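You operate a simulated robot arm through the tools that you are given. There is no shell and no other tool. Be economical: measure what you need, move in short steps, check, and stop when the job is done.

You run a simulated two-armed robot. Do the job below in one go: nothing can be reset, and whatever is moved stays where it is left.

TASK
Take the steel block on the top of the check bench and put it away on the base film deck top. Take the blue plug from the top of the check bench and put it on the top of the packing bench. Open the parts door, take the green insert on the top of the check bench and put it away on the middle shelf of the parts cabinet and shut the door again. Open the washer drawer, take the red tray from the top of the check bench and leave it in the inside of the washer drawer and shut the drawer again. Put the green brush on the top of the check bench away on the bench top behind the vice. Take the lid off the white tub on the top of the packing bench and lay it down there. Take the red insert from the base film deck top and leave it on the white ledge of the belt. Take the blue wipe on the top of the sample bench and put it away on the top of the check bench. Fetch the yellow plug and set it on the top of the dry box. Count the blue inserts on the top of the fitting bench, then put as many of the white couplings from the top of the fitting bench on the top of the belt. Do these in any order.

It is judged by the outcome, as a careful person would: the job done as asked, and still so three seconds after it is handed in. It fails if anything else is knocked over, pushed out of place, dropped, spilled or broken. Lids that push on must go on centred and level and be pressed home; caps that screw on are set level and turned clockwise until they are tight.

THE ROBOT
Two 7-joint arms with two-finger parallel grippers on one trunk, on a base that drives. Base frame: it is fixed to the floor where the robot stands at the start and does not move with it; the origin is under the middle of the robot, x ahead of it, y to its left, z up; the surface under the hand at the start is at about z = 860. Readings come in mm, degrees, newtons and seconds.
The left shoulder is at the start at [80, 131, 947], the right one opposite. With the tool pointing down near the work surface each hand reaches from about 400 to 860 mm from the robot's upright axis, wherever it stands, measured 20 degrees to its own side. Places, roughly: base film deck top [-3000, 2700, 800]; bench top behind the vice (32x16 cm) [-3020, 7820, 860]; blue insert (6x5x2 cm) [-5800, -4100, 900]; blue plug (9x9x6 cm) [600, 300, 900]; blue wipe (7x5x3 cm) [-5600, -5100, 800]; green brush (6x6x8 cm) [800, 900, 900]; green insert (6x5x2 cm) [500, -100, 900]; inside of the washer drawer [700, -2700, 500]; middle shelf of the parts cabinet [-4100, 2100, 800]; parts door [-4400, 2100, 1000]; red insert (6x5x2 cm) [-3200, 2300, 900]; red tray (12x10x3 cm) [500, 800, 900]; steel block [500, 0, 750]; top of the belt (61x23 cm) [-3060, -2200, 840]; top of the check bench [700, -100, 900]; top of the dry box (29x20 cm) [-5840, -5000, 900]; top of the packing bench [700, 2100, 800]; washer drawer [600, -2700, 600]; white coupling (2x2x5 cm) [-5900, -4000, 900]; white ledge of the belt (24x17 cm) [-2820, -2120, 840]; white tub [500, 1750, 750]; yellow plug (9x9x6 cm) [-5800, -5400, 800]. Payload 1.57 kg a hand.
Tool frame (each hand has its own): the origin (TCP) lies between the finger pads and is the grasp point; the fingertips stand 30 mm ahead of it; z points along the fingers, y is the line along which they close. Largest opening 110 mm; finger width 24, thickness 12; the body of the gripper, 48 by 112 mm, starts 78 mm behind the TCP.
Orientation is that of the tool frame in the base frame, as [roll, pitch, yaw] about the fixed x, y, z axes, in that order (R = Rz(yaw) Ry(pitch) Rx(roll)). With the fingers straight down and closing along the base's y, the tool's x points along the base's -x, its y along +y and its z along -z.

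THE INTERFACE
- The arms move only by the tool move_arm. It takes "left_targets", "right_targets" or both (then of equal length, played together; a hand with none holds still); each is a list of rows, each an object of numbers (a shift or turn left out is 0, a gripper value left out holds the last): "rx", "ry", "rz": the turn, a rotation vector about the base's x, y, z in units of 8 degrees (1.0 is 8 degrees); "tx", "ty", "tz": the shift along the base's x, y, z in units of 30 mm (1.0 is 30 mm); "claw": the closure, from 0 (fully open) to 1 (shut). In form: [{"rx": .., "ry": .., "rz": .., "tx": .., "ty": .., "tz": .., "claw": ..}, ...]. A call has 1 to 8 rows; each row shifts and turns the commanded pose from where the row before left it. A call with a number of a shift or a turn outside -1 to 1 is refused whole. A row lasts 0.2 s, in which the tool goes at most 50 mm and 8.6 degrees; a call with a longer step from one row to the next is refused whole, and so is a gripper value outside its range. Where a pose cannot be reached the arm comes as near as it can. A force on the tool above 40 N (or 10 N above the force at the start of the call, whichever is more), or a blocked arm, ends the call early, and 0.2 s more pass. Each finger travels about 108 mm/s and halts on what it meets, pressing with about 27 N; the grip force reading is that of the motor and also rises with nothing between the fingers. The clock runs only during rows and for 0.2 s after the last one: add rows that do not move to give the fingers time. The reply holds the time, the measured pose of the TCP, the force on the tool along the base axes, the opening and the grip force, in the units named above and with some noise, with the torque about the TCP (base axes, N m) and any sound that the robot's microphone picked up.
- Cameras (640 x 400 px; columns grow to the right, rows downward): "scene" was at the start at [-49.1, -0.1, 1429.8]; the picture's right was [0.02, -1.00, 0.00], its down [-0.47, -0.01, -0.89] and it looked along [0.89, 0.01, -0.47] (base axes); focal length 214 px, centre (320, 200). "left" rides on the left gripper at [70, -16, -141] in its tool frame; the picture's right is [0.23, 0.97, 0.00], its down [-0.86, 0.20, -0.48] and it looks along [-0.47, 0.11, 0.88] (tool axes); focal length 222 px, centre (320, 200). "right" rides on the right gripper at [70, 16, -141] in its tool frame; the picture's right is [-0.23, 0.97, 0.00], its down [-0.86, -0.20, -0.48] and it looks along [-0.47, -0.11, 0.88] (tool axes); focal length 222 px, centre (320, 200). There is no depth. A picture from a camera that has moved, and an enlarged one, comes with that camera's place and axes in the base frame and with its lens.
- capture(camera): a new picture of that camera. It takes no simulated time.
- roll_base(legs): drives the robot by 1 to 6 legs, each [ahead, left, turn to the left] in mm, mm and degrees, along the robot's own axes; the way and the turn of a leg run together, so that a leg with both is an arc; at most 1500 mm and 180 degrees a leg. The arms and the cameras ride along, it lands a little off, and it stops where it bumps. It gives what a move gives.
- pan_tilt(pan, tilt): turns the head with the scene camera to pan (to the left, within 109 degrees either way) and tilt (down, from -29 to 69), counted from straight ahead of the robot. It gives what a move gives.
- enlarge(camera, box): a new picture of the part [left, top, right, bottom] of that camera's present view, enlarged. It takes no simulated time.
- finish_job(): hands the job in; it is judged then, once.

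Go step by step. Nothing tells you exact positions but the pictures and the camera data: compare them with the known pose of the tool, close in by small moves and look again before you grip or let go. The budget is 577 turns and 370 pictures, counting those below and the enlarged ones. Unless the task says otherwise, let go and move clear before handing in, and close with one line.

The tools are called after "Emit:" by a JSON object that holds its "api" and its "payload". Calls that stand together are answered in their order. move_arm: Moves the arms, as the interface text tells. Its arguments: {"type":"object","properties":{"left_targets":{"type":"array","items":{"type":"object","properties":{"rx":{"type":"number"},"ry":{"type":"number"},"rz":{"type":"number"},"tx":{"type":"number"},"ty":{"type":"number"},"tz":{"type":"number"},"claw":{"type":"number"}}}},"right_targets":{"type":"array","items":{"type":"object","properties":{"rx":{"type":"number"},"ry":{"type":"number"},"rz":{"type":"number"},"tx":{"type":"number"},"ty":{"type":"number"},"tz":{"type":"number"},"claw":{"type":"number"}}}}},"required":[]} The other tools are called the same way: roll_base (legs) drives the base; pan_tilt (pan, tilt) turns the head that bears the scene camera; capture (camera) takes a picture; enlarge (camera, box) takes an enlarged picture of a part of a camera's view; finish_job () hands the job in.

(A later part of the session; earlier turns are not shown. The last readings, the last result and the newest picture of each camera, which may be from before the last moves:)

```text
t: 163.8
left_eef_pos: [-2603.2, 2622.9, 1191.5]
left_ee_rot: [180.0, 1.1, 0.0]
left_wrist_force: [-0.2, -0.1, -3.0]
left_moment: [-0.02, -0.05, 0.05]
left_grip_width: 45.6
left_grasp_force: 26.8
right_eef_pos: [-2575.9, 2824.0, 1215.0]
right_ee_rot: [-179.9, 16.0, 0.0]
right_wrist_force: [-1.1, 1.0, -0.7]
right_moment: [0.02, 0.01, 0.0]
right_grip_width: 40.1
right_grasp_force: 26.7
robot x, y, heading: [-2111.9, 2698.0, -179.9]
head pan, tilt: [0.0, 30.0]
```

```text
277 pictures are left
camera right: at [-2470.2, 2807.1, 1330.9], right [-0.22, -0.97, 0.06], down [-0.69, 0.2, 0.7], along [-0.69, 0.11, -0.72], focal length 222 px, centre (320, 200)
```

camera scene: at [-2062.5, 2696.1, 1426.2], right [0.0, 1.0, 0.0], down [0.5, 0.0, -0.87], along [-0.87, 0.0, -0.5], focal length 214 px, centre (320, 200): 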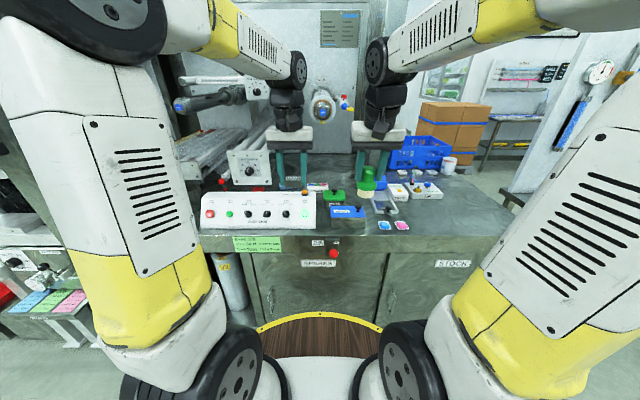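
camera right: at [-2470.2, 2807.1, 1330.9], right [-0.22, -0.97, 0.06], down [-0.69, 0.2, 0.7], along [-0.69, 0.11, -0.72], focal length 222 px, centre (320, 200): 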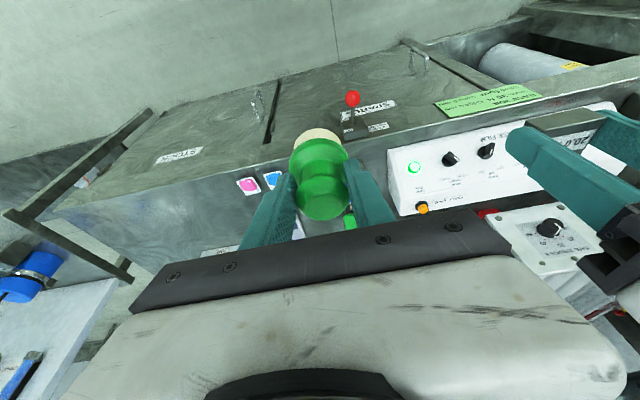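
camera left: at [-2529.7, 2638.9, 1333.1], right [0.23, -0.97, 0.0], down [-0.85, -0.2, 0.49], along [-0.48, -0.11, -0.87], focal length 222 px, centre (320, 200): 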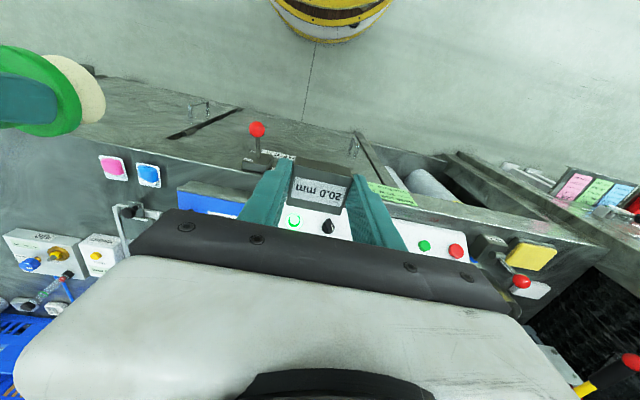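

Emit:
{"api": "enlarge", "payload": {"camera": "scene", "box": [190, 90, 460, 260]}}

Emit:
{"api": "enlarge", "payload": {"camera": "scene", "box": [220, 160, 340, 240]}}

```text
2.35 times, centred on (325, 175) of scene
camera zoom: at [-2062.5, 2696.1, 1426.2], right [0.0, 1.0, 0.0], down [0.5, 0.0, -0.87], along [-0.87, 0.0, -0.5], focal length 505 px, centre (308, 259)
```

zoom: 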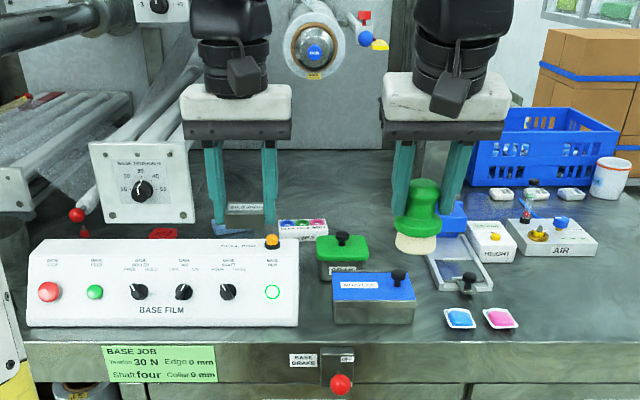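

```text
5.00 times, centred on (280, 200) of scene
camera zoom: at [-2062.5, 2696.1, 1426.2], right [0.0, 1.0, 0.0], down [0.5, 0.0, -0.87], along [-0.87, 0.0, -0.5], focal length 1072 px, centre (520, 200)
```

zoom: 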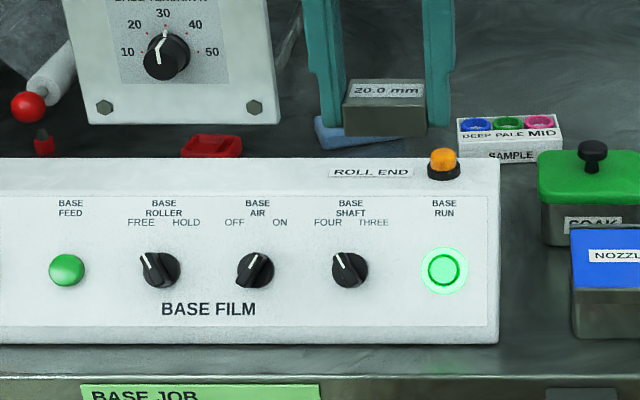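

This is the base film deck; the red insert lies behind the control panel near (-3176, 2359). I'll set the steel block on the clear right part of the deck.

Emit:
{"api": "roll_base", "payload": {"legs": [[0, -450, 0], [150, 0, 0]]}}

Emit:
{"api": "capture", "payload": {"camera": "scene"}}

Emit:
{"api": "capture", "payload": {"camera": "left"}}

```text
t: 167.5
left_eef_pos: [-2751.2, 3072.6, 1192.6]
left_ee_rot: [179.9, 1.1, -0.1]
left_wrist_force: [-0.5, -0.2, -2.4]
left_moment: [-0.01, 0.03, 0.01]
left_grip_width: 45.6
left_grasp_force: 26.9
right_eef_pos: [-2724.2, 3273.6, 1215.4]
right_ee_rot: [-179.9, 16.0, -0.1]
right_wrist_force: [-0.9, 0.3, 0.2]
right_moment: [-0.01, -0.01, 0.02]
right_grip_width: 40.1
right_grasp_force: 27.2
robot x, y, heading: [-2259.3, 3146.2, 179.7]
head pan, tilt: [0.0, 30.0]
```

```text
274 pictures are left
camera scene: at [-2211.0, 3144.1, 1426.2], right [0.0, 1.0, 0.0], down [0.5, 0.0, -0.87], along [-0.87, 0.0, -0.5], focal length 214 px, centre (320, 200)
```

scene: 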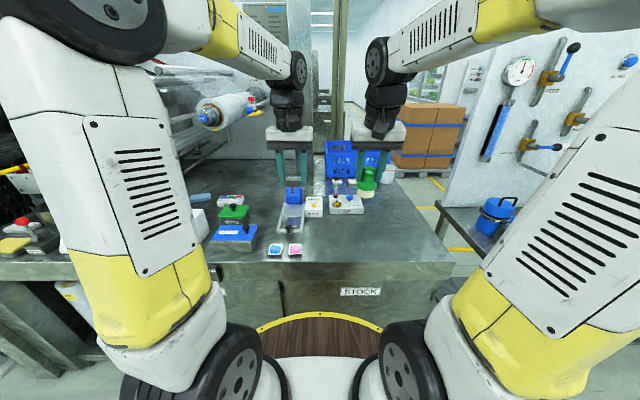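

```text
273 pictures are left
camera left: at [-2678.3, 3087.9, 1333.1], right [0.23, -0.97, 0.0], down [-0.85, -0.2, 0.49], along [-0.48, -0.11, -0.87], focal length 222 px, centre (320, 200)
```

left: 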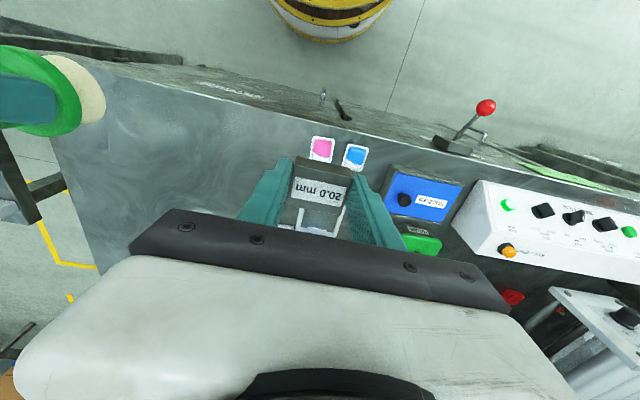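

Emit:
{"api": "move_arm", "payload": {"left_targets": [{"tx": -0.8, "ty": 0.6}, {"tx": -0.8, "ty": 0.6}, {"tx": -0.8, "ty": 0.7}, {"tx": -0.8, "ty": 0.7, "tz": -0.5}, {"tx": -0.8, "ty": 0.65, "tz": -0.5}, {"tz": -1}, {"tz": -1}, {"tz": -1}], "right_targets": [{"ty": 0.7}, {"ty": 0.7}, {"ty": 0.7}, {"ty": 0.7}, {}, {}, {}, {}]}}

Emit:
{"api": "move_arm", "payload": {"left_targets": [{"tz": -1}, {"tz": -1}, {"tz": -1}, {"tz": -0.5}, {}]}}

Emit:
{"api": "capture", "payload": {"camera": "left"}}

Emit:
{"api": "enlarge", "payload": {"camera": "scene", "box": [250, 150, 430, 270]}}

```text
t: 169.3
left_eef_pos: [-2870.0, 3170.4, 1071.1]
left_ee_rot: [179.8, 1.0, -0.1]
left_wrist_force: [0.2, -0.6, -2.6]
left_moment: [0.0, -0.01, 0.03]
left_grip_width: 45.6
left_grasp_force: 27.7
right_eef_pos: [-2724.4, 3358.7, 1213.7]
right_ee_rot: [-179.9, 16.0, -0.1]
right_wrist_force: [-0.4, 0.4, 0.1]
right_moment: [0.0, 0.01, -0.04]
right_grip_width: 40.0
right_grasp_force: 26.6
robot x, y, heading: [-2260.0, 3145.2, 180.0]
head pan, tilt: [0.0, 30.0]
```

```text
t: 170.5
left_eef_pos: [-2870.6, 3170.5, 965.5]
left_ee_rot: [179.9, 1.1, -0.2]
left_wrist_force: [0.1, -0.4, -3.5]
left_moment: [-0.03, 0.0, -0.01]
left_grip_width: 45.6
left_grasp_force: 27.1
right_eef_pos: [-2723.9, 3359.5, 1213.1]
right_ee_rot: [-179.8, 16.0, -0.2]
right_wrist_force: [0.0, 0.1, -1.3]
right_moment: [-0.01, -0.02, -0.01]
right_grip_width: 40.2
right_grasp_force: 27.4
robot x, y, heading: [-2262.9, 3145.3, 179.9]
head pan, tilt: [0.0, 30.0]
```

```text
272 pictures are left
camera left: at [-2798.5, 3185.8, 1106.2], right [0.23, -0.97, 0.0], down [-0.85, -0.2, 0.49], along [-0.48, -0.11, -0.87], focal length 222 px, centre (320, 200)
```

left: 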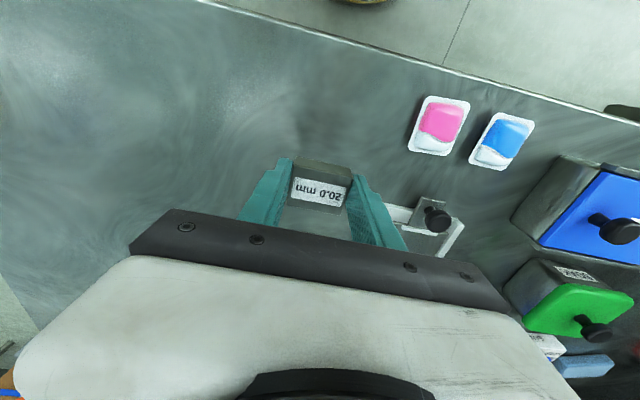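

```text
3.33 times, centred on (340, 210) of scene
camera zoom: at [-2211.3, 3144.1, 1426.2], right [0.0, 1.0, 0.0], down [0.5, 0.0, -0.87], along [-0.87, 0.0, -0.5], focal length 715 px, centre (253, 167)
```

zoom: 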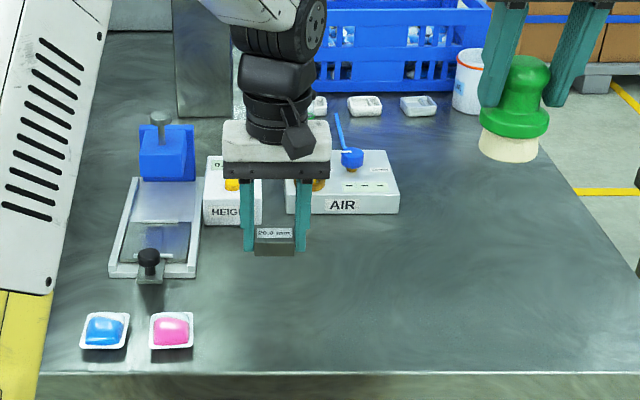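

Emit:
{"api": "move_arm", "payload": {"left_targets": [{"tz": -1}, {"tz": -0.6}, {"tz": -0.15}, {"tz": -0.15}, {"tz": -0.15}, {"tz": -0.15}, {"tz": -0.15}, {}]}}

Emit:
{"api": "enlarge", "payload": {"camera": "scene", "box": [280, 190, 370, 260]}}

```text
t: 172.3
left_eef_pos: [-2872.8, 3170.6, 896.7]
left_ee_rot: [-179.9, 1.1, -0.1]
left_wrist_force: [0.3, 0.6, -2.0]
left_moment: [-0.01, -0.04, 0.01]
left_grip_width: 45.7
left_grasp_force: 27.5
right_eef_pos: [-2725.3, 3360.1, 1212.5]
right_ee_rot: [-180.0, 15.9, 0.0]
right_wrist_force: [-0.7, -0.5, -1.1]
right_moment: [0.01, -0.01, -0.01]
right_grip_width: 39.9
right_grasp_force: 26.8
robot x, y, heading: [-2260.5, 3145.1, 179.9]
head pan, tilt: [0.0, 30.0]
```

```text
5.71 times, centred on (325, 225) of scene
camera zoom: at [-2211.3, 3144.2, 1426.2], right [0.0, 1.0, 0.0], down [0.5, 0.0, -0.87], along [-0.87, 0.0, -0.5], focal length 1226 px, centre (291, 57)
```

zoom: 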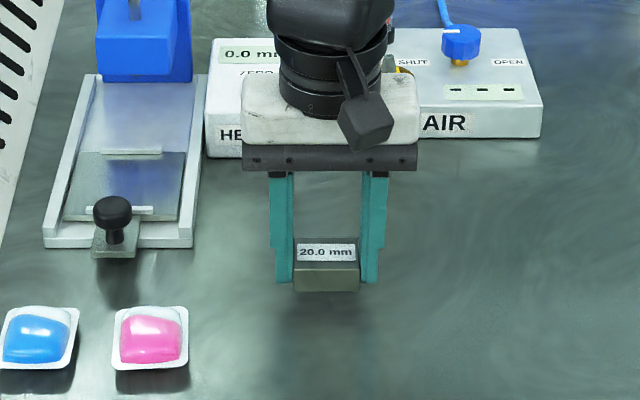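

Emit:
{"api": "move_arm", "payload": {"left_targets": [{"tz": -0.12}, {"tz": -0.12}, {"tz": -0.12}, {"tz": -0.12}, {}]}}

Emit:
{"api": "move_arm", "payload": {"left_targets": [{"tz": -0.1}, {"tz": -0.1}, {"tz": -0.1}, {}]}}

```text
t: 173.5
left_eef_pos: [-2870.1, 3171.0, 882.9]
left_ee_rot: [179.9, 1.1, -0.2]
left_wrist_force: [-0.4, 0.0, -2.4]
left_moment: [0.0, 0.0, 0.0]
left_grip_width: 45.9
left_grasp_force: 27.0
right_eef_pos: [-2724.8, 3358.8, 1214.1]
right_ee_rot: [-179.8, 15.9, -0.1]
right_wrist_force: [-0.1, 0.0, 0.0]
right_moment: [0.01, -0.04, 0.03]
right_grip_width: 40.1
right_grasp_force: 27.0
robot x, y, heading: [-2260.8, 3148.8, 179.8]
head pan, tilt: [0.0, 30.0]
```

```text
t: 174.2
left_eef_pos: [-2871.7, 3170.3, 880.4]
left_ee_rot: [179.9, 1.5, -0.1]
left_wrist_force: [1.3, 0.1, 4.9]
left_moment: [-0.17, -0.14, 0.01]
left_grip_width: 45.9
left_grasp_force: 27.1
right_eef_pos: [-2723.7, 3358.2, 1212.9]
right_ee_rot: [-179.9, 16.0, -0.1]
right_wrist_force: [-0.5, -0.5, -1.6]
right_moment: [0.05, 0.0, 0.0]
right_grip_width: 40.0
right_grasp_force: 27.3
robot x, y, heading: [-2262.5, 3149.9, 179.9]
head pan, tilt: [0.0, 30.0]
stopped in row 3 (left hand): the force on the tool passed its limit at 45 N (the readings are from after the stop); the commanded pose is now the measured one
```

Emit:
{"api": "move_arm", "payload": {"left_targets": [{"tz": 0.03}, {"claw": 0.3}, {"claw": 0.3}, {"tz": 1}, {"tz": 1}, {"tz": 1}, {"tz": 1}, {"tz": 1}]}}

Emit:
{"api": "move_arm", "payload": {"left_targets": [{"tz": 1}, {"tz": 1}, {"tz": 1}, {"tx": 1, "tz": 0.5}, {"tx": 1}, {"tx": 1}, {"tx": 1}]}}

Emit:
{"api": "enlarge", "payload": {"camera": "scene", "box": [280, 190, 370, 260]}}

```text
t: 175.9
left_eef_pos: [-2873.0, 3170.4, 1031.9]
left_ee_rot: [180.0, 1.4, 0.0]
left_wrist_force: [0.3, 0.0, 0.5]
left_moment: [-0.01, 0.0, 0.01]
left_grip_width: 77.0
left_grasp_force: 0.0
right_eef_pos: [-2723.8, 3359.0, 1212.3]
right_ee_rot: [-179.9, 16.0, -0.1]
right_wrist_force: [0.3, 0.2, -1.6]
right_moment: [0.01, -0.06, 0.0]
right_grip_width: 39.8
right_grasp_force: 27.1
robot x, y, heading: [-2258.9, 3145.2, 180.0]
head pan, tilt: [0.0, 30.0]
```

```text
t: 177.6
left_eef_pos: [-2752.0, 3171.4, 1135.9]
left_ee_rot: [180.0, 1.3, 0.0]
left_wrist_force: [-0.8, 0.2, -0.4]
left_moment: [0.0, 0.0, 0.01]
left_grip_width: 76.7
left_grasp_force: 0.1
right_eef_pos: [-2726.1, 3359.6, 1212.6]
right_ee_rot: [-179.9, 16.0, 0.0]
right_wrist_force: [0.2, -0.2, -0.6]
right_moment: [0.02, -0.02, -0.02]
right_grip_width: 40.0
right_grasp_force: 26.9
robot x, y, heading: [-2255.5, 3145.5, 179.7]
head pan, tilt: [0.0, 30.0]
```

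```text
5.71 times, centred on (325, 225) of scene
camera zoom: at [-2211.4, 3144.1, 1426.2], right [0.0, 1.0, 0.0], down [0.5, 0.0, -0.87], along [-0.87, 0.0, -0.5], focal length 1226 px, centre (291, 57)
```

zoom: 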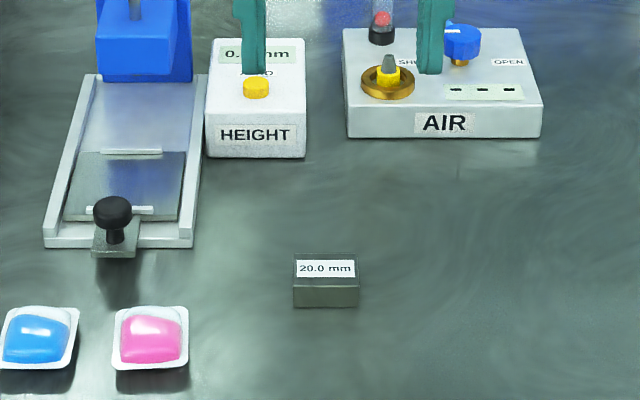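

Block placed. Now off to the vice bench with the brush.

Emit:
{"api": "roll_base", "payload": {"legs": [[-950, 0, 0], [0, -1400, 0], [0, -1000, 0]]}}

Emit:
{"api": "pan_tilt", "payload": {"pan": -50, "tilt": 15}}

Emit:
{"api": "capture", "payload": {"camera": "scene"}}

```text
t: 193.9
left_eef_pos: [-1875.7, 5572.3, 1137.2]
left_ee_rot: [-180.0, 1.4, 2.7]
left_wrist_force: [-0.1, -0.2, 0.2]
left_moment: [-0.05, 0.03, -0.01]
left_grip_width: 77.0
left_grasp_force: 0.1
right_eef_pos: [-1855.8, 5760.6, 1212.2]
right_ee_rot: [-179.9, 16.1, 2.8]
right_wrist_force: [0.2, -0.1, -1.1]
right_moment: [-0.01, 0.02, -0.01]
right_grip_width: 40.1
right_grasp_force: 27.4
robot x, y, heading: [-1378.2, 5569.2, -177.2]
head pan, tilt: [0.0, 30.0]
```

```text
t: 195.1
left_eef_pos: [-1874.0, 5571.6, 1136.9]
left_ee_rot: [180.0, 1.4, 2.8]
left_wrist_force: [0.6, -0.3, 0.7]
left_moment: [-0.04, 0.01, 0.01]
left_grip_width: 77.0
left_grasp_force: 0.1
right_eef_pos: [-1856.7, 5760.5, 1213.3]
right_ee_rot: [-179.9, 16.0, 2.7]
right_wrist_force: [0.7, 0.2, -0.2]
right_moment: [0.01, -0.01, 0.01]
right_grip_width: 40.0
right_grasp_force: 26.7
robot x, y, heading: [-1380.9, 5567.3, -177.4]
head pan, tilt: [-50.0, 15.0]
```

```text
268 pictures are left
camera scene: at [-1306.5, 5643.1, 1450.4], right [0.73, 0.68, 0.0], down [0.18, -0.19, -0.97], along [-0.66, 0.71, -0.26], focal length 214 px, centre (320, 200)
```

scene: 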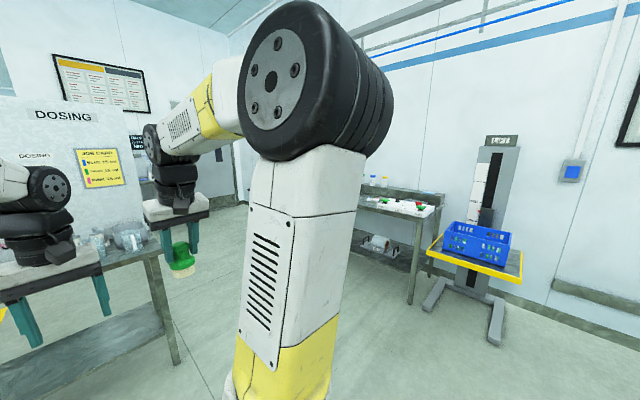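

Emit:
{"api": "roll_base", "payload": {"legs": [[0, -1200, 0], [0, 0, -92.7]]}}

Emit:
{"api": "pan_tilt", "payload": {"pan": 45, "tilt": 20}}

Emit:
{"api": "capture", "payload": {"camera": "scene"}}

Emit:
{"api": "pan_tilt", "payload": {"pan": 0, "tilt": 20}}

Emit:
{"api": "capture", "payload": {"camera": "scene"}}

```text
t: 205.1
left_eef_pos: [-1399.2, 7244.7, 1135.8]
left_ee_rot: [180.0, 1.4, -91.8]
left_wrist_force: [-0.4, 0.0, 0.2]
left_moment: [-0.02, 0.02, 0.02]
left_grip_width: 77.1
left_grasp_force: 0.0
right_eef_pos: [-1214.3, 7210.5, 1212.5]
right_ee_rot: [-179.9, 16.1, -91.9]
right_wrist_force: [-0.2, 0.1, -0.3]
right_moment: [-0.01, 0.0, 0.0]
right_grip_width: 40.4
right_grasp_force: 26.9
robot x, y, heading: [-1442.1, 6755.6, 88.3]
head pan, tilt: [-50.0, 15.0]
```

```text
t: 206.8
left_eef_pos: [-1400.4, 7243.5, 1137.6]
left_ee_rot: [-180.0, 1.4, -91.8]
left_wrist_force: [-0.4, -0.6, 0.1]
left_moment: [0.03, -0.01, 0.03]
left_grip_width: 76.9
left_grasp_force: 0.1
right_eef_pos: [-1213.6, 7210.7, 1213.9]
right_ee_rot: [-179.8, 15.9, -91.8]
right_wrist_force: [0.2, 0.3, -0.5]
right_moment: [-0.01, -0.01, 0.01]
right_grip_width: 40.0
right_grasp_force: 26.7
robot x, y, heading: [-1439.6, 6753.2, 88.2]
head pan, tilt: [45.0, 20.0]
```

```text
267 pictures are left
camera scene: at [-1509.2, 6679.8, 1442.3], right [0.73, 0.68, 0.0], down [0.23, -0.25, -0.94], along [-0.64, 0.69, -0.34], focal length 214 px, centre (320, 200)
```

scene: 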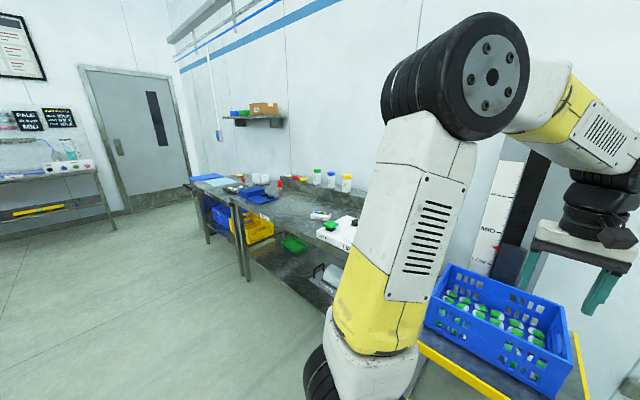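

```text
t: 208.0
left_eef_pos: [-1400.3, 7243.5, 1136.7]
left_ee_rot: [-180.0, 1.5, -91.8]
left_wrist_force: [-0.2, -1.0, -0.4]
left_moment: [0.04, -0.03, -0.02]
left_grip_width: 76.9
left_grasp_force: 0.0
right_eef_pos: [-1213.5, 7210.3, 1213.5]
right_ee_rot: [-179.9, 16.1, -91.7]
right_wrist_force: [-0.6, -0.5, -1.5]
right_moment: [-0.01, -0.02, 0.01]
right_grip_width: 40.0
right_grasp_force: 26.9
robot x, y, heading: [-1441.8, 6751.0, 88.4]
head pan, tilt: [0.0, 20.0]
```

```text
266 pictures are left
camera scene: at [-1442.6, 6704.9, 1442.3], right [1.0, -0.03, 0.0], down [-0.01, -0.34, -0.94], along [0.03, 0.94, -0.34], focal length 214 px, centre (320, 200)
```

scene: 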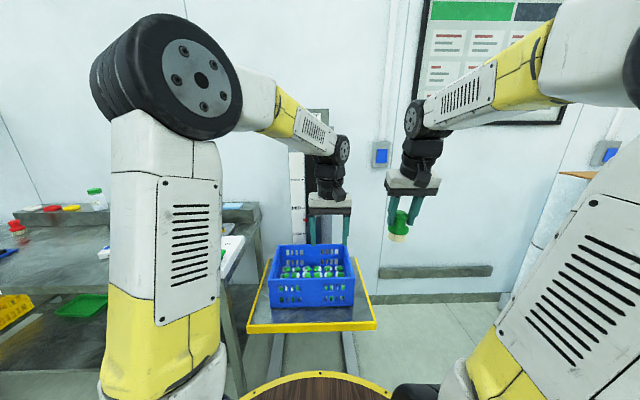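

Emit:
{"api": "roll_base", "payload": {"legs": [[-150, 0, 1.7], [0, 1480, 0]]}}

Emit:
{"api": "capture", "payload": {"camera": "scene"}}

```text
t: 216.2
left_eef_pos: [-2880.5, 7097.8, 1135.6]
left_ee_rot: [180.0, 1.4, -90.2]
left_wrist_force: [-0.5, -0.7, -0.2]
left_moment: [0.01, 0.0, -0.03]
left_grip_width: 77.1
left_grasp_force: 0.1
right_eef_pos: [-2694.1, 7070.3, 1213.8]
right_ee_rot: [-179.9, 16.0, -90.2]
right_wrist_force: [0.1, -0.1, -0.6]
right_moment: [-0.02, -0.03, 0.01]
right_grip_width: 40.0
right_grasp_force: 26.2
robot x, y, heading: [-2906.6, 6604.0, 89.8]
head pan, tilt: [0.0, 20.0]
```

```text
265 pictures are left
camera scene: at [-2908.9, 6558.1, 1442.3], right [1.0, 0.0, 0.0], down [0.0, -0.34, -0.94], along [0.0, 0.94, -0.34], focal length 214 px, centre (320, 200)
```

scene: 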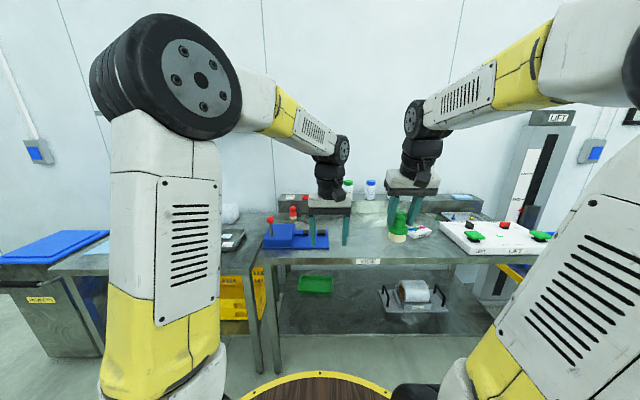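

Emit:
{"api": "enlarge", "payload": {"camera": "scene", "box": [200, 160, 460, 290]}}

Emit:
{"api": "capture", "payload": {"camera": "left"}}

```text
2.46 times, centred on (330, 225) of scene
camera zoom: at [-2908.9, 6558.1, 1442.3], right [1.0, 0.0, 0.0], down [0.0, -0.34, -0.94], along [0.0, 0.94, -0.34], focal length 528 px, centre (295, 138)
```

zoom: 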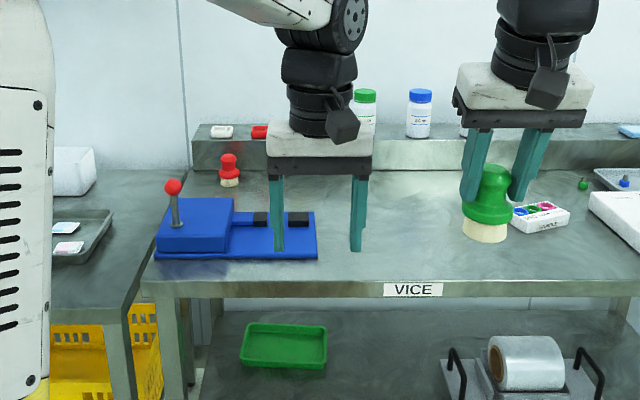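

```text
263 pictures are left
camera left: at [-2864.1, 7023.6, 1276.7], right [-0.97, -0.22, -0.01], down [-0.2, 0.84, 0.5], along [-0.11, 0.49, -0.87], focal length 222 px, centre (320, 200)
```

left: 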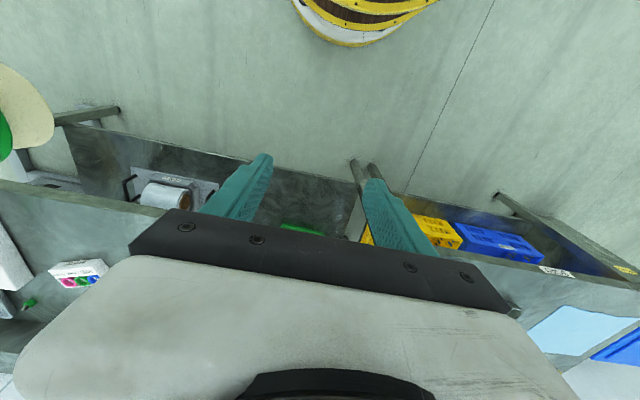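

The vice (blue) is at the bench's left; the red brush already stands behind it at about (-3083, 7829). I'll place the green brush beside it near (-2960, 7815).

Emit:
{"api": "move_arm", "payload": {"left_targets": [{"ty": -1, "tz": 1}, {"ty": -1, "tz": 1}, {"ty": -1, "tx": -1}, {"tx": -1}, {"tx": -1}]}}

Emit:
{"api": "roll_base", "payload": {"legs": [[0, 170, 0], [370, 0, 0]]}}

Emit:
{"api": "pan_tilt", "payload": {"pan": 0, "tilt": 30}}

Emit:
{"api": "capture", "payload": {"camera": "scene"}}

Emit:
{"api": "capture", "payload": {"camera": "right"}}

```text
t: 217.4
left_eef_pos: [-2969.4, 7006.1, 1196.2]
left_ee_rot: [-180.0, 1.4, -90.3]
left_wrist_force: [-0.2, -0.2, 0.1]
left_moment: [0.02, 0.01, 0.01]
left_grip_width: 77.0
left_grasp_force: 0.0
right_eef_pos: [-2693.8, 7071.7, 1212.8]
right_ee_rot: [-179.9, 16.1, -90.2]
right_wrist_force: [0.1, -0.2, -0.4]
right_moment: [-0.01, 0.04, 0.0]
right_grip_width: 40.0
right_grasp_force: 26.9
robot x, y, heading: [-2911.3, 6607.3, 89.9]
head pan, tilt: [0.0, 20.0]
```

```text
t: 220.8
left_eef_pos: [-3139.6, 7376.7, 1196.5]
left_ee_rot: [180.0, 1.4, -90.2]
left_wrist_force: [-0.9, 0.4, 0.2]
left_moment: [-0.02, -0.02, 0.01]
left_grip_width: 77.1
left_grasp_force: 0.0
right_eef_pos: [-2865.3, 7441.5, 1212.7]
right_ee_rot: [180.0, 16.1, -90.2]
right_wrist_force: [0.1, 0.0, -0.4]
right_moment: [0.02, -0.04, 0.0]
right_grip_width: 40.0
right_grasp_force: 26.8
robot x, y, heading: [-3079.0, 6977.9, 89.9]
head pan, tilt: [0.0, 20.0]
```

```text
t: 221.6
left_eef_pos: [-3140.4, 7377.8, 1197.7]
left_ee_rot: [-179.9, 1.5, -90.2]
left_wrist_force: [-0.3, 0.3, -0.8]
left_moment: [0.0, 0.0, -0.01]
left_grip_width: 77.1
left_grasp_force: 0.0
right_eef_pos: [-2864.5, 7441.0, 1212.4]
right_ee_rot: [-179.8, 16.0, -90.2]
right_wrist_force: [0.2, -0.5, -1.2]
right_moment: [-0.03, 0.02, -0.02]
right_grip_width: 40.1
right_grasp_force: 26.9
robot x, y, heading: [-3078.1, 6973.0, 90.0]
head pan, tilt: [0.0, 30.0]
```

```text
262 pictures are left
camera scene: at [-3079.6, 6926.2, 1426.3], right [1.0, 0.0, 0.0], down [0.0, -0.5, -0.87], along [0.0, 0.87, -0.5], focal length 214 px, centre (320, 200)
```

scene: 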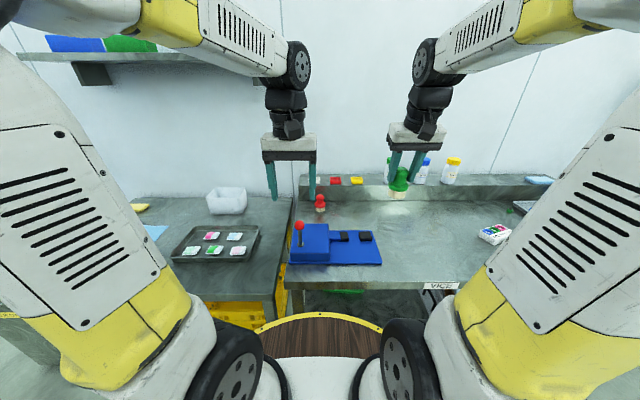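

```text
261 pictures are left
camera right: at [-2881.9, 7334.5, 1329.0], right [-0.97, 0.22, 0.06], down [0.2, 0.69, 0.7], along [0.11, 0.69, -0.72], focal length 222 px, centre (320, 200)
```

right: 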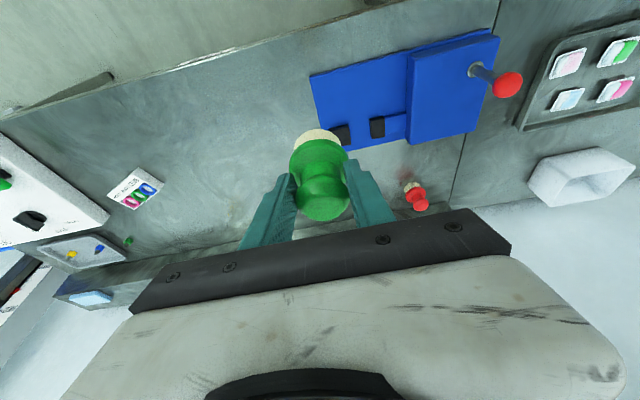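

Emit:
{"api": "roll_base", "payload": {"legs": [[35, 0, 0]]}}

Emit:
{"api": "move_arm", "payload": {"right_targets": [{"tx": -0.4, "ty": 1}, {"tx": -0.4, "ty": 1}, {"tx": -0.4, "ty": 1}, {"tx": -0.4, "ty": 1}, {"tx": -0.4, "ty": 1}, {"tx": -0.4, "ty": 1}, {"tx": -0.4, "ty": 1}, {"tx": -0.2, "ty": 1}]}}

Emit:
{"api": "capture", "payload": {"camera": "right"}}

Emit:
{"api": "capture", "payload": {"camera": "scene"}}

```text
t: 222.4
left_eef_pos: [-3140.2, 7411.0, 1198.0]
left_ee_rot: [179.9, 1.4, -90.2]
left_wrist_force: [-0.1, -0.8, 0.2]
left_moment: [0.0, -0.02, 0.0]
left_grip_width: 76.7
left_grasp_force: 0.0
right_eef_pos: [-2865.4, 7475.2, 1213.3]
right_ee_rot: [-179.9, 16.0, -90.1]
right_wrist_force: [-0.7, 0.2, 0.8]
right_moment: [-0.02, 0.0, 0.01]
right_grip_width: 40.2
right_grasp_force: 27.1
robot x, y, heading: [-3078.7, 7010.9, 89.8]
head pan, tilt: [0.0, 30.0]
```

```text
t: 224.2
left_eef_pos: [-3140.7, 7411.6, 1198.0]
left_ee_rot: [180.0, 1.4, -90.2]
left_wrist_force: [0.9, -0.8, -1.1]
left_moment: [0.03, 0.05, -0.03]
left_grip_width: 77.0
left_grasp_force: 0.1
right_eef_pos: [-2953.7, 7715.7, 1211.4]
right_ee_rot: [-179.9, 16.0, -90.3]
right_wrist_force: [-0.1, -0.2, -0.1]
right_moment: [0.03, -0.01, -0.02]
right_grip_width: 40.0
right_grasp_force: 27.1
robot x, y, heading: [-3080.0, 7011.1, 89.5]
head pan, tilt: [0.0, 30.0]
```

```text
260 pictures are left
camera right: at [-2970.8, 7609.4, 1327.8], right [-0.97, 0.22, 0.06], down [0.2, 0.69, 0.7], along [0.11, 0.69, -0.72], focal length 222 px, centre (320, 200)
```

right: 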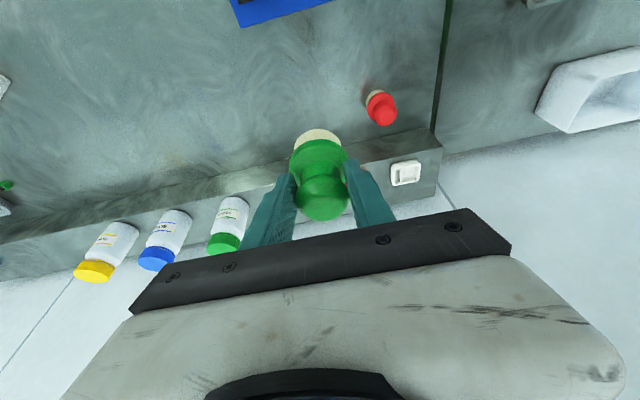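

```text
259 pictures are left
camera scene: at [-3079.4, 6960.3, 1426.2], right [1.0, 0.0, 0.0], down [0.0, -0.5, -0.87], along [0.0, 0.87, -0.5], focal length 214 px, centre (320, 200)
```

scene: 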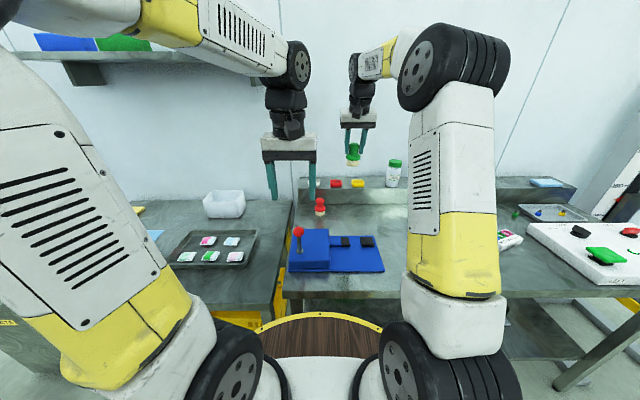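

Emit:
{"api": "move_arm", "payload": {"right_targets": [{"ty": 1, "tz": -0.5}, {"ty": 1, "tz": -0.5}, {"ty": 1, "tz": -0.5}, {"ty": 0.2, "tz": -1}, {"tz": -1}, {"tz": -1}, {"tz": -1}, {"tz": -1}]}}

Emit:
{"api": "capture", "payload": {"camera": "right"}}

Emit:
{"api": "enlarge", "payload": {"camera": "scene", "box": [280, 120, 420, 240]}}

```text
t: 226.0
left_eef_pos: [-3139.9, 7411.8, 1197.2]
left_ee_rot: [-179.9, 1.5, -90.2]
left_wrist_force: [0.2, -0.1, -0.1]
left_moment: [-0.01, -0.02, -0.03]
left_grip_width: 77.2
left_grasp_force: 0.1
right_eef_pos: [-2953.8, 7809.9, 1019.1]
right_ee_rot: [-179.8, 16.0, -90.2]
right_wrist_force: [0.3, -0.8, -0.9]
right_moment: [-0.03, 0.0, 0.0]
right_grip_width: 39.8
right_grasp_force: 27.1
robot x, y, heading: [-3077.4, 7011.5, 89.8]
head pan, tilt: [0.0, 30.0]
```

```text
258 pictures are left
camera right: at [-2969.2, 7703.7, 1135.0], right [-0.97, 0.22, 0.06], down [0.2, 0.69, 0.7], along [0.11, 0.69, -0.72], focal length 222 px, centre (320, 200)
```

right: 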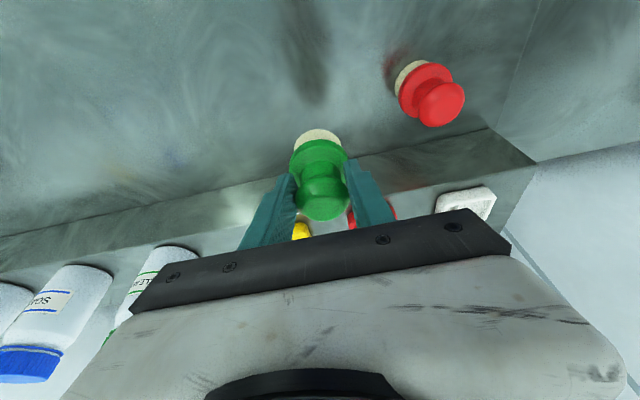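

```text
3.33 times, centred on (350, 180) of scene
camera zoom: at [-3079.6, 6960.6, 1426.2], right [1.0, 0.0, 0.0], down [0.0, -0.5, -0.87], along [0.0, 0.87, -0.5], focal length 715 px, centre (220, 267)
```

zoom: 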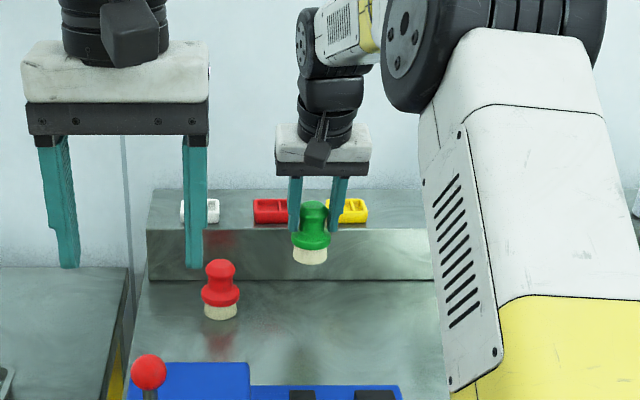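

Emit:
{"api": "move_arm", "payload": {"right_targets": [{"tz": -1}, {"tz": -1}, {"tz": -0.2}, {"tz": -0.1}, {"tz": -0.1}, {}]}}

Emit:
{"api": "move_arm", "payload": {"right_targets": [{"tz": -0.1}, {"tz": -0.1}, {"tz": -0.1}, {}]}}

Emit:
{"api": "enlarge", "payload": {"camera": "scene", "box": [280, 140, 400, 240]}}

```text
t: 227.4
left_eef_pos: [-3140.9, 7411.7, 1198.5]
left_ee_rot: [-179.9, 1.4, -90.2]
left_wrist_force: [-0.7, -0.1, -0.4]
left_moment: [0.0, 0.01, 0.01]
left_grip_width: 76.9
left_grasp_force: 0.0
right_eef_pos: [-2954.3, 7811.7, 945.2]
right_ee_rot: [-179.9, 15.9, -90.3]
right_wrist_force: [-0.5, 0.3, 0.1]
right_moment: [-0.01, -0.01, 0.0]
right_grip_width: 40.0
right_grasp_force: 27.7
robot x, y, heading: [-3078.3, 7016.1, 89.8]
head pan, tilt: [0.0, 30.0]
```

```text
t: 228.4
left_eef_pos: [-3139.7, 7411.2, 1198.4]
left_ee_rot: [-179.9, 1.3, -90.2]
left_wrist_force: [-0.2, 0.0, 0.0]
left_moment: [-0.01, 0.0, -0.04]
left_grip_width: 76.9
left_grasp_force: 0.1
right_eef_pos: [-2954.9, 7811.5, 936.3]
right_ee_rot: [-179.8, 16.0, -90.2]
right_wrist_force: [-0.1, -0.2, -1.6]
right_moment: [0.0, 0.01, 0.0]
right_grip_width: 39.9
right_grasp_force: 27.5
robot x, y, heading: [-3080.6, 7011.2, 89.7]
head pan, tilt: [0.0, 30.0]
```

```text
4.00 times, centred on (340, 190) of scene
camera zoom: at [-3079.5, 6960.7, 1426.2], right [1.0, 0.0, 0.0], down [0.0, -0.5, -0.87], along [0.0, 0.87, -0.5], focal length 858 px, centre (240, 240)
```

zoom: 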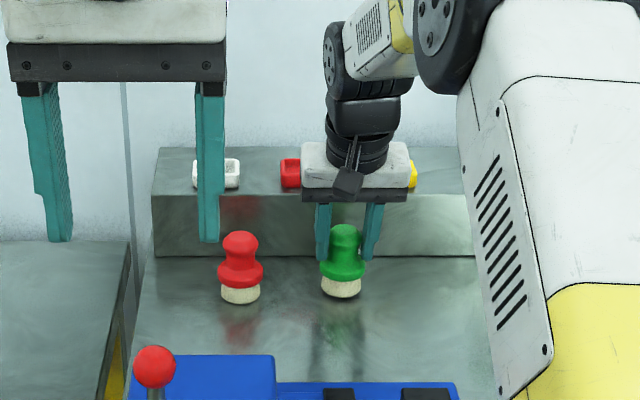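

Emit:
{"api": "move_arm", "payload": {"right_targets": [{"tz": -0.1}, {"tz": -0.1}, {"tz": -0.1}, {}]}}

Emit:
{"api": "move_arm", "payload": {"right_targets": [{"tz": -0.1}, {"tz": -0.1}, {"tz": -0.1}, {}]}}

```text
t: 229.4
left_eef_pos: [-3139.7, 7410.7, 1197.8]
left_ee_rot: [180.0, 1.4, -90.2]
left_wrist_force: [1.0, 0.3, 0.0]
left_moment: [0.01, 0.03, 0.03]
left_grip_width: 77.0
left_grasp_force: 0.0
right_eef_pos: [-2955.1, 7811.7, 930.1]
right_ee_rot: [-179.9, 16.3, -90.3]
right_wrist_force: [1.3, -0.8, 22.3]
right_moment: [0.32, -0.05, -0.03]
right_grip_width: 40.5
right_grasp_force: 27.0
robot x, y, heading: [-3080.7, 7012.8, 89.7]
head pan, tilt: [0.0, 30.0]
```

```text
t: 229.9
left_eef_pos: [-3140.8, 7411.7, 1197.0]
left_ee_rot: [180.0, 1.4, -90.2]
left_wrist_force: [0.3, 0.1, 1.3]
left_moment: [0.03, 0.02, 0.0]
left_grip_width: 77.0
left_grasp_force: 0.1
right_eef_pos: [-2956.1, 7814.3, 930.5]
right_ee_rot: [179.9, 16.5, -90.3]
right_wrist_force: [-0.3, 1.8, 4.7]
right_moment: [0.06, 0.0, -0.02]
right_grip_width: 39.8
right_grasp_force: 26.5
robot x, y, heading: [-3078.3, 7012.0, 89.7]
head pan, tilt: [0.0, 30.0]
stopped in row 2 (right hand): the force on the tool passed its limit at 44 N (the readings are from after the stop); the commanded pose is now the measured one
```

Emit:
{"api": "move_arm", "payload": {"right_targets": [{"tz": 0.03}, {"claw": 0.3}, {"claw": 0.3}, {"tz": 1, "ty": -0.2}, {"tz": 1, "ty": -0.2}, {"tz": 1, "ty": -0.2}, {"tz": 1}, {"tz": 1}]}}

Emit:
{"api": "move_arm", "payload": {"right_targets": [{"tz": 1, "ty": -0.6}, {"tz": 1, "ty": -1}, {"tz": 1, "ty": -1}, {"ty": -1}, {"ty": -1}, {"ty": -1}, {"ty": -1}, {"ty": -1}]}}

Emit:
{"api": "enlarge", "payload": {"camera": "scene", "box": [270, 140, 410, 280]}}

```text
t: 231.7
left_eef_pos: [-3140.0, 7412.4, 1196.2]
left_ee_rot: [180.0, 1.4, -90.2]
left_wrist_force: [-0.1, -0.1, 0.5]
left_moment: [0.0, -0.01, -0.02]
left_grip_width: 77.1
left_grasp_force: 0.0
right_eef_pos: [-2952.2, 7794.6, 1079.0]
right_ee_rot: [-179.9, 16.4, -90.2]
right_wrist_force: [-0.2, 0.2, -0.4]
right_moment: [0.0, 0.0, 0.0]
right_grip_width: 77.1
right_grasp_force: 0.1
robot x, y, heading: [-3078.1, 7013.4, 89.9]
head pan, tilt: [0.0, 30.0]
```

```text
t: 233.5
left_eef_pos: [-3139.7, 7411.4, 1197.8]
left_ee_rot: [180.0, 1.3, -90.2]
left_wrist_force: [0.0, -0.1, -0.3]
left_moment: [-0.02, 0.01, 0.01]
left_grip_width: 77.1
left_grasp_force: 0.1
right_eef_pos: [-2956.6, 7566.4, 1167.9]
right_ee_rot: [180.0, 16.4, -90.1]
right_wrist_force: [-0.6, -0.6, 0.0]
right_moment: [-0.03, -0.02, -0.01]
right_grip_width: 77.0
right_grasp_force: 0.0
robot x, y, heading: [-3074.0, 7010.9, 89.8]
head pan, tilt: [0.0, 30.0]
```

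```text
2.86 times, centred on (340, 210) of scene
camera zoom: at [-3079.6, 6960.9, 1426.2], right [1.0, 0.0, 0.0], down [0.0, -0.5, -0.87], along [0.0, 0.87, -0.5], focal length 613 px, centre (263, 171)
```

zoom: 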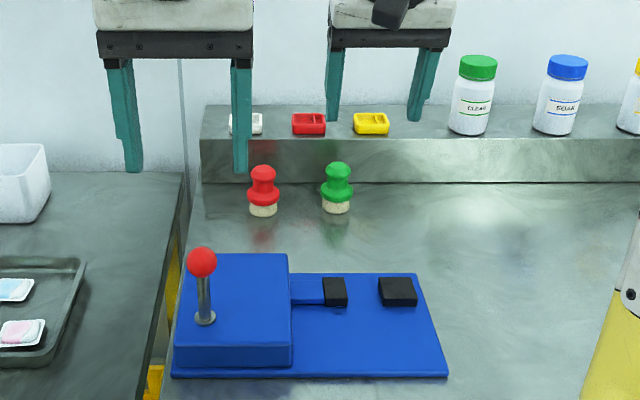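

Brush done. Now back to the film deck for the red insert.

Emit:
{"api": "roll_base", "payload": {"legs": [[-400, 0, 0], [0, -1480, 0], [0, 0, 90], [0, 1400, 0], [0, 1400, 0], [0, 1000, 0]]}}

Emit:
{"api": "capture", "payload": {"camera": "scene"}}

```text
t: 264.7
left_eef_pos: [-1986.0, 2739.2, 1197.2]
left_ee_rot: [180.0, 1.4, -0.5]
left_wrist_force: [0.3, -0.6, 0.0]
left_moment: [0.03, 0.03, -0.03]
left_grip_width: 76.9
left_grasp_force: 0.0
right_eef_pos: [-2141.9, 2924.6, 1169.5]
right_ee_rot: [180.0, 16.4, -0.4]
right_wrist_force: [-0.6, 0.3, -0.4]
right_moment: [0.01, 0.0, -0.01]
right_grip_width: 76.9
right_grasp_force: 0.0
robot x, y, heading: [-1586.2, 2800.8, 179.7]
head pan, tilt: [0.0, 30.0]
```

```text
254 pictures are left
camera scene: at [-1537.7, 2798.3, 1426.2], right [0.01, 1.0, 0.0], down [0.5, 0.0, -0.87], along [-0.87, 0.01, -0.5], focal length 214 px, centre (320, 200)
```

scene: 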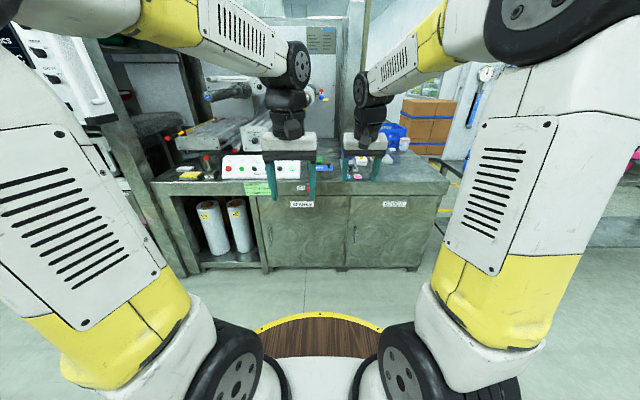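

Emit:
{"api": "move_arm", "payload": {"right_targets": [{"tx": 1, "ry": 0.7}, {"tx": 1, "ry": 0.7}, {"tx": 1, "ry": 0.65}, {"tx": 1}, {"tx": 1}]}}

Emit:
{"api": "roll_base", "payload": {"legs": [[0, 300, 0], [600, 0, 0]]}}

Emit:
{"api": "capture", "payload": {"camera": "scene"}}

Emit:
{"api": "capture", "payload": {"camera": "left"}}

```text
t: 265.9
left_eef_pos: [-1987.8, 2739.7, 1198.0]
left_ee_rot: [180.0, 1.4, -0.3]
left_wrist_force: [0.5, 0.1, -0.5]
left_moment: [-0.02, -0.04, 0.02]
left_grip_width: 77.2
left_grasp_force: 0.0
right_eef_pos: [-1993.1, 2923.4, 1167.9]
right_ee_rot: [179.8, 32.8, -0.5]
right_wrist_force: [-0.6, 0.5, -0.3]
right_moment: [0.0, -0.03, -0.02]
right_grip_width: 77.0
right_grasp_force: 0.0
robot x, y, heading: [-1588.5, 2801.1, 179.6]
head pan, tilt: [0.0, 30.0]
```

```text
t: 271.0
left_eef_pos: [-2594.2, 2433.2, 1197.8]
left_ee_rot: [-180.0, 1.4, 0.3]
left_wrist_force: [-0.3, -0.4, -0.2]
left_moment: [0.03, 0.01, 0.0]
left_grip_width: 77.1
left_grasp_force: 0.1
right_eef_pos: [-2603.6, 2617.0, 1168.2]
right_ee_rot: [179.9, 32.8, 0.2]
right_wrist_force: [-0.5, 0.1, 0.7]
right_moment: [0.01, 0.03, 0.0]
right_grip_width: 76.9
right_grasp_force: 0.0
robot x, y, heading: [-2194.4, 2499.5, -179.8]
head pan, tilt: [0.0, 30.0]
```

```text
253 pictures are left
camera scene: at [-2145.8, 2497.7, 1426.2], right [-0.01, 1.0, 0.0], down [0.5, 0.0, -0.87], along [-0.87, 0.0, -0.5], focal length 214 px, centre (320, 200)
```

scene: 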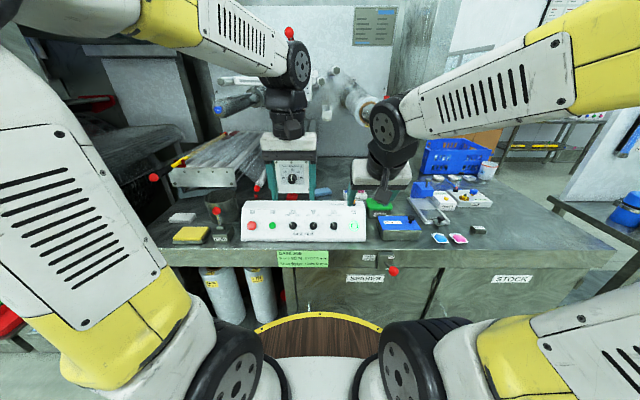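

```text
252 pictures are left
camera left: at [-2520.6, 2449.3, 1337.8], right [0.23, -0.97, -0.01], down [-0.84, -0.2, 0.5], along [-0.49, -0.11, -0.87], focal length 222 px, centre (320, 200)
```

left: 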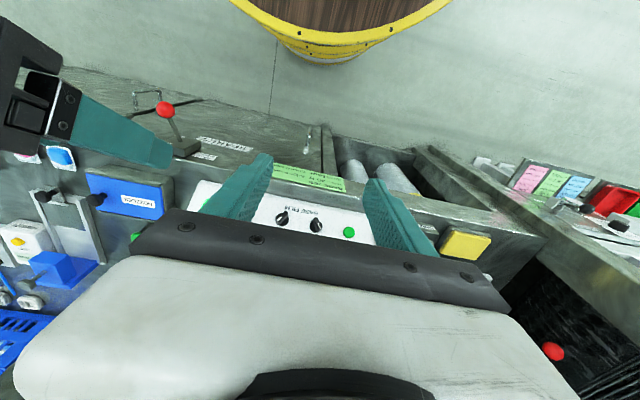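

Emit:
{"api": "move_arm", "payload": {"right_targets": [{"ry": -1, "tz": 0.5}, {"ry": -1, "tz": 0.5}, {"ry": -1, "ty": 0.8}, {"ry": -1, "ty": 0.8}, {"ty": 0.8}], "left_targets": [{"tz": 0.5, "ry": 0.5}, {"tz": 0.5, "ry": 0.5}, {"tz": 0.5, "ry": 0.5}, {"ry": 0.5}, {}]}}

Emit:
{"api": "roll_base", "payload": {"legs": [[185, 0, 0]]}}

Emit:
{"api": "move_arm", "payload": {"left_targets": [{"tx": -1, "ty": -0.3}, {"tx": -1, "ty": -0.3}, {"tx": -1, "ty": -0.3}, {"tx": -1, "ty": -0.3}, {"tx": -1, "ty": -0.3}, {"tx": -1, "ty": -0.3}, {"tx": -1, "ty": -0.3}, {"tx": -1, "ty": -0.3}]}}

Emit:
{"api": "capture", "payload": {"camera": "left"}}

Emit:
{"api": "capture", "payload": {"camera": "scene"}}

```text
t: 272.2
left_eef_pos: [-2595.3, 2432.6, 1244.1]
left_ee_rot: [-179.9, 17.5, 0.4]
left_wrist_force: [-0.1, 0.4, 0.3]
left_moment: [0.02, 0.0, 0.0]
left_grip_width: 77.0
left_grasp_force: 0.0
right_eef_pos: [-2604.2, 2687.7, 1198.2]
right_ee_rot: [179.7, 0.8, 0.2]
right_wrist_force: [-1.2, -0.2, 0.5]
right_moment: [0.03, 0.04, -0.03]
right_grip_width: 77.0
right_grasp_force: 0.0
robot x, y, heading: [-2195.0, 2498.0, -179.7]
head pan, tilt: [0.0, 30.0]
```

```text
t: 273.7
left_eef_pos: [-2785.5, 2431.8, 1243.9]
left_ee_rot: [-179.9, 17.4, 0.5]
left_wrist_force: [0.0, -0.3, -0.3]
left_moment: [0.0, 0.03, 0.0]
left_grip_width: 77.3
left_grasp_force: 0.0
right_eef_pos: [-2796.9, 2687.5, 1198.8]
right_ee_rot: [179.7, 0.8, 0.4]
right_wrist_force: [-0.2, -0.5, -0.3]
right_moment: [0.02, 0.02, -0.02]
right_grip_width: 76.8
right_grasp_force: 0.0
robot x, y, heading: [-2381.8, 2496.4, -179.4]
head pan, tilt: [0.0, 30.0]
```

```text
t: 275.5
left_eef_pos: [-3027.3, 2361.1, 1244.2]
left_ee_rot: [-179.9, 17.3, 0.5]
left_wrist_force: [-0.5, 0.0, 0.1]
left_moment: [0.06, -0.01, 0.03]
left_grip_width: 76.9
left_grasp_force: 0.0
right_eef_pos: [-2795.4, 2688.1, 1198.4]
right_ee_rot: [179.7, 0.9, 0.3]
right_wrist_force: [0.5, 0.4, 0.3]
right_moment: [0.02, 0.03, -0.06]
right_grip_width: 77.0
right_grasp_force: 0.0
robot x, y, heading: [-2384.3, 2499.6, -180.0]
head pan, tilt: [0.0, 30.0]
```

```text
251 pictures are left
camera left: at [-2918.2, 2376.2, 1358.4], right [0.22, -0.97, -0.07], down [-0.67, -0.21, 0.71], along [-0.71, -0.11, -0.7], focal length 222 px, centre (320, 200)
```

left: 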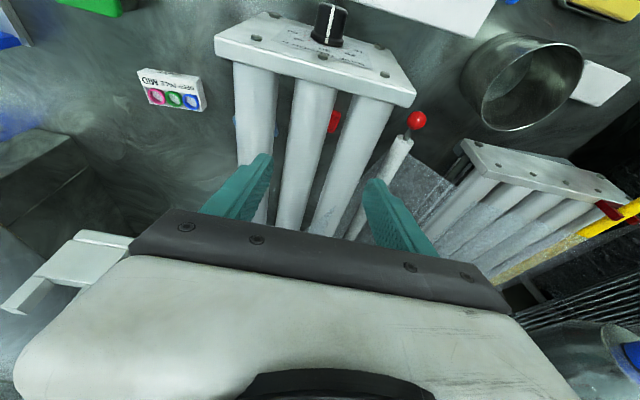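

```text
250 pictures are left
camera scene: at [-2337.7, 2496.6, 1426.2], right [-0.01, 1.0, 0.0], down [0.5, 0.0, -0.87], along [-0.87, -0.01, -0.5], focal length 214 px, centre (320, 200)
```

scene: 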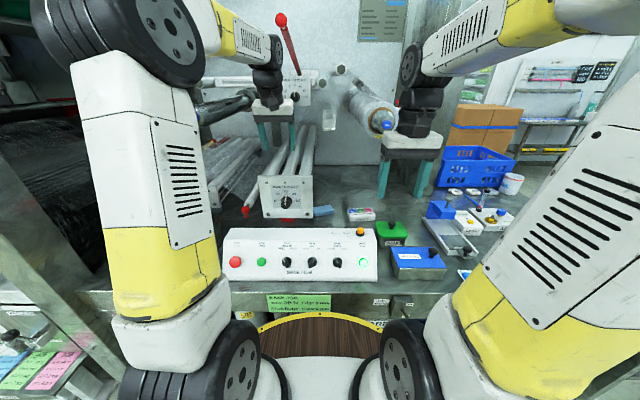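

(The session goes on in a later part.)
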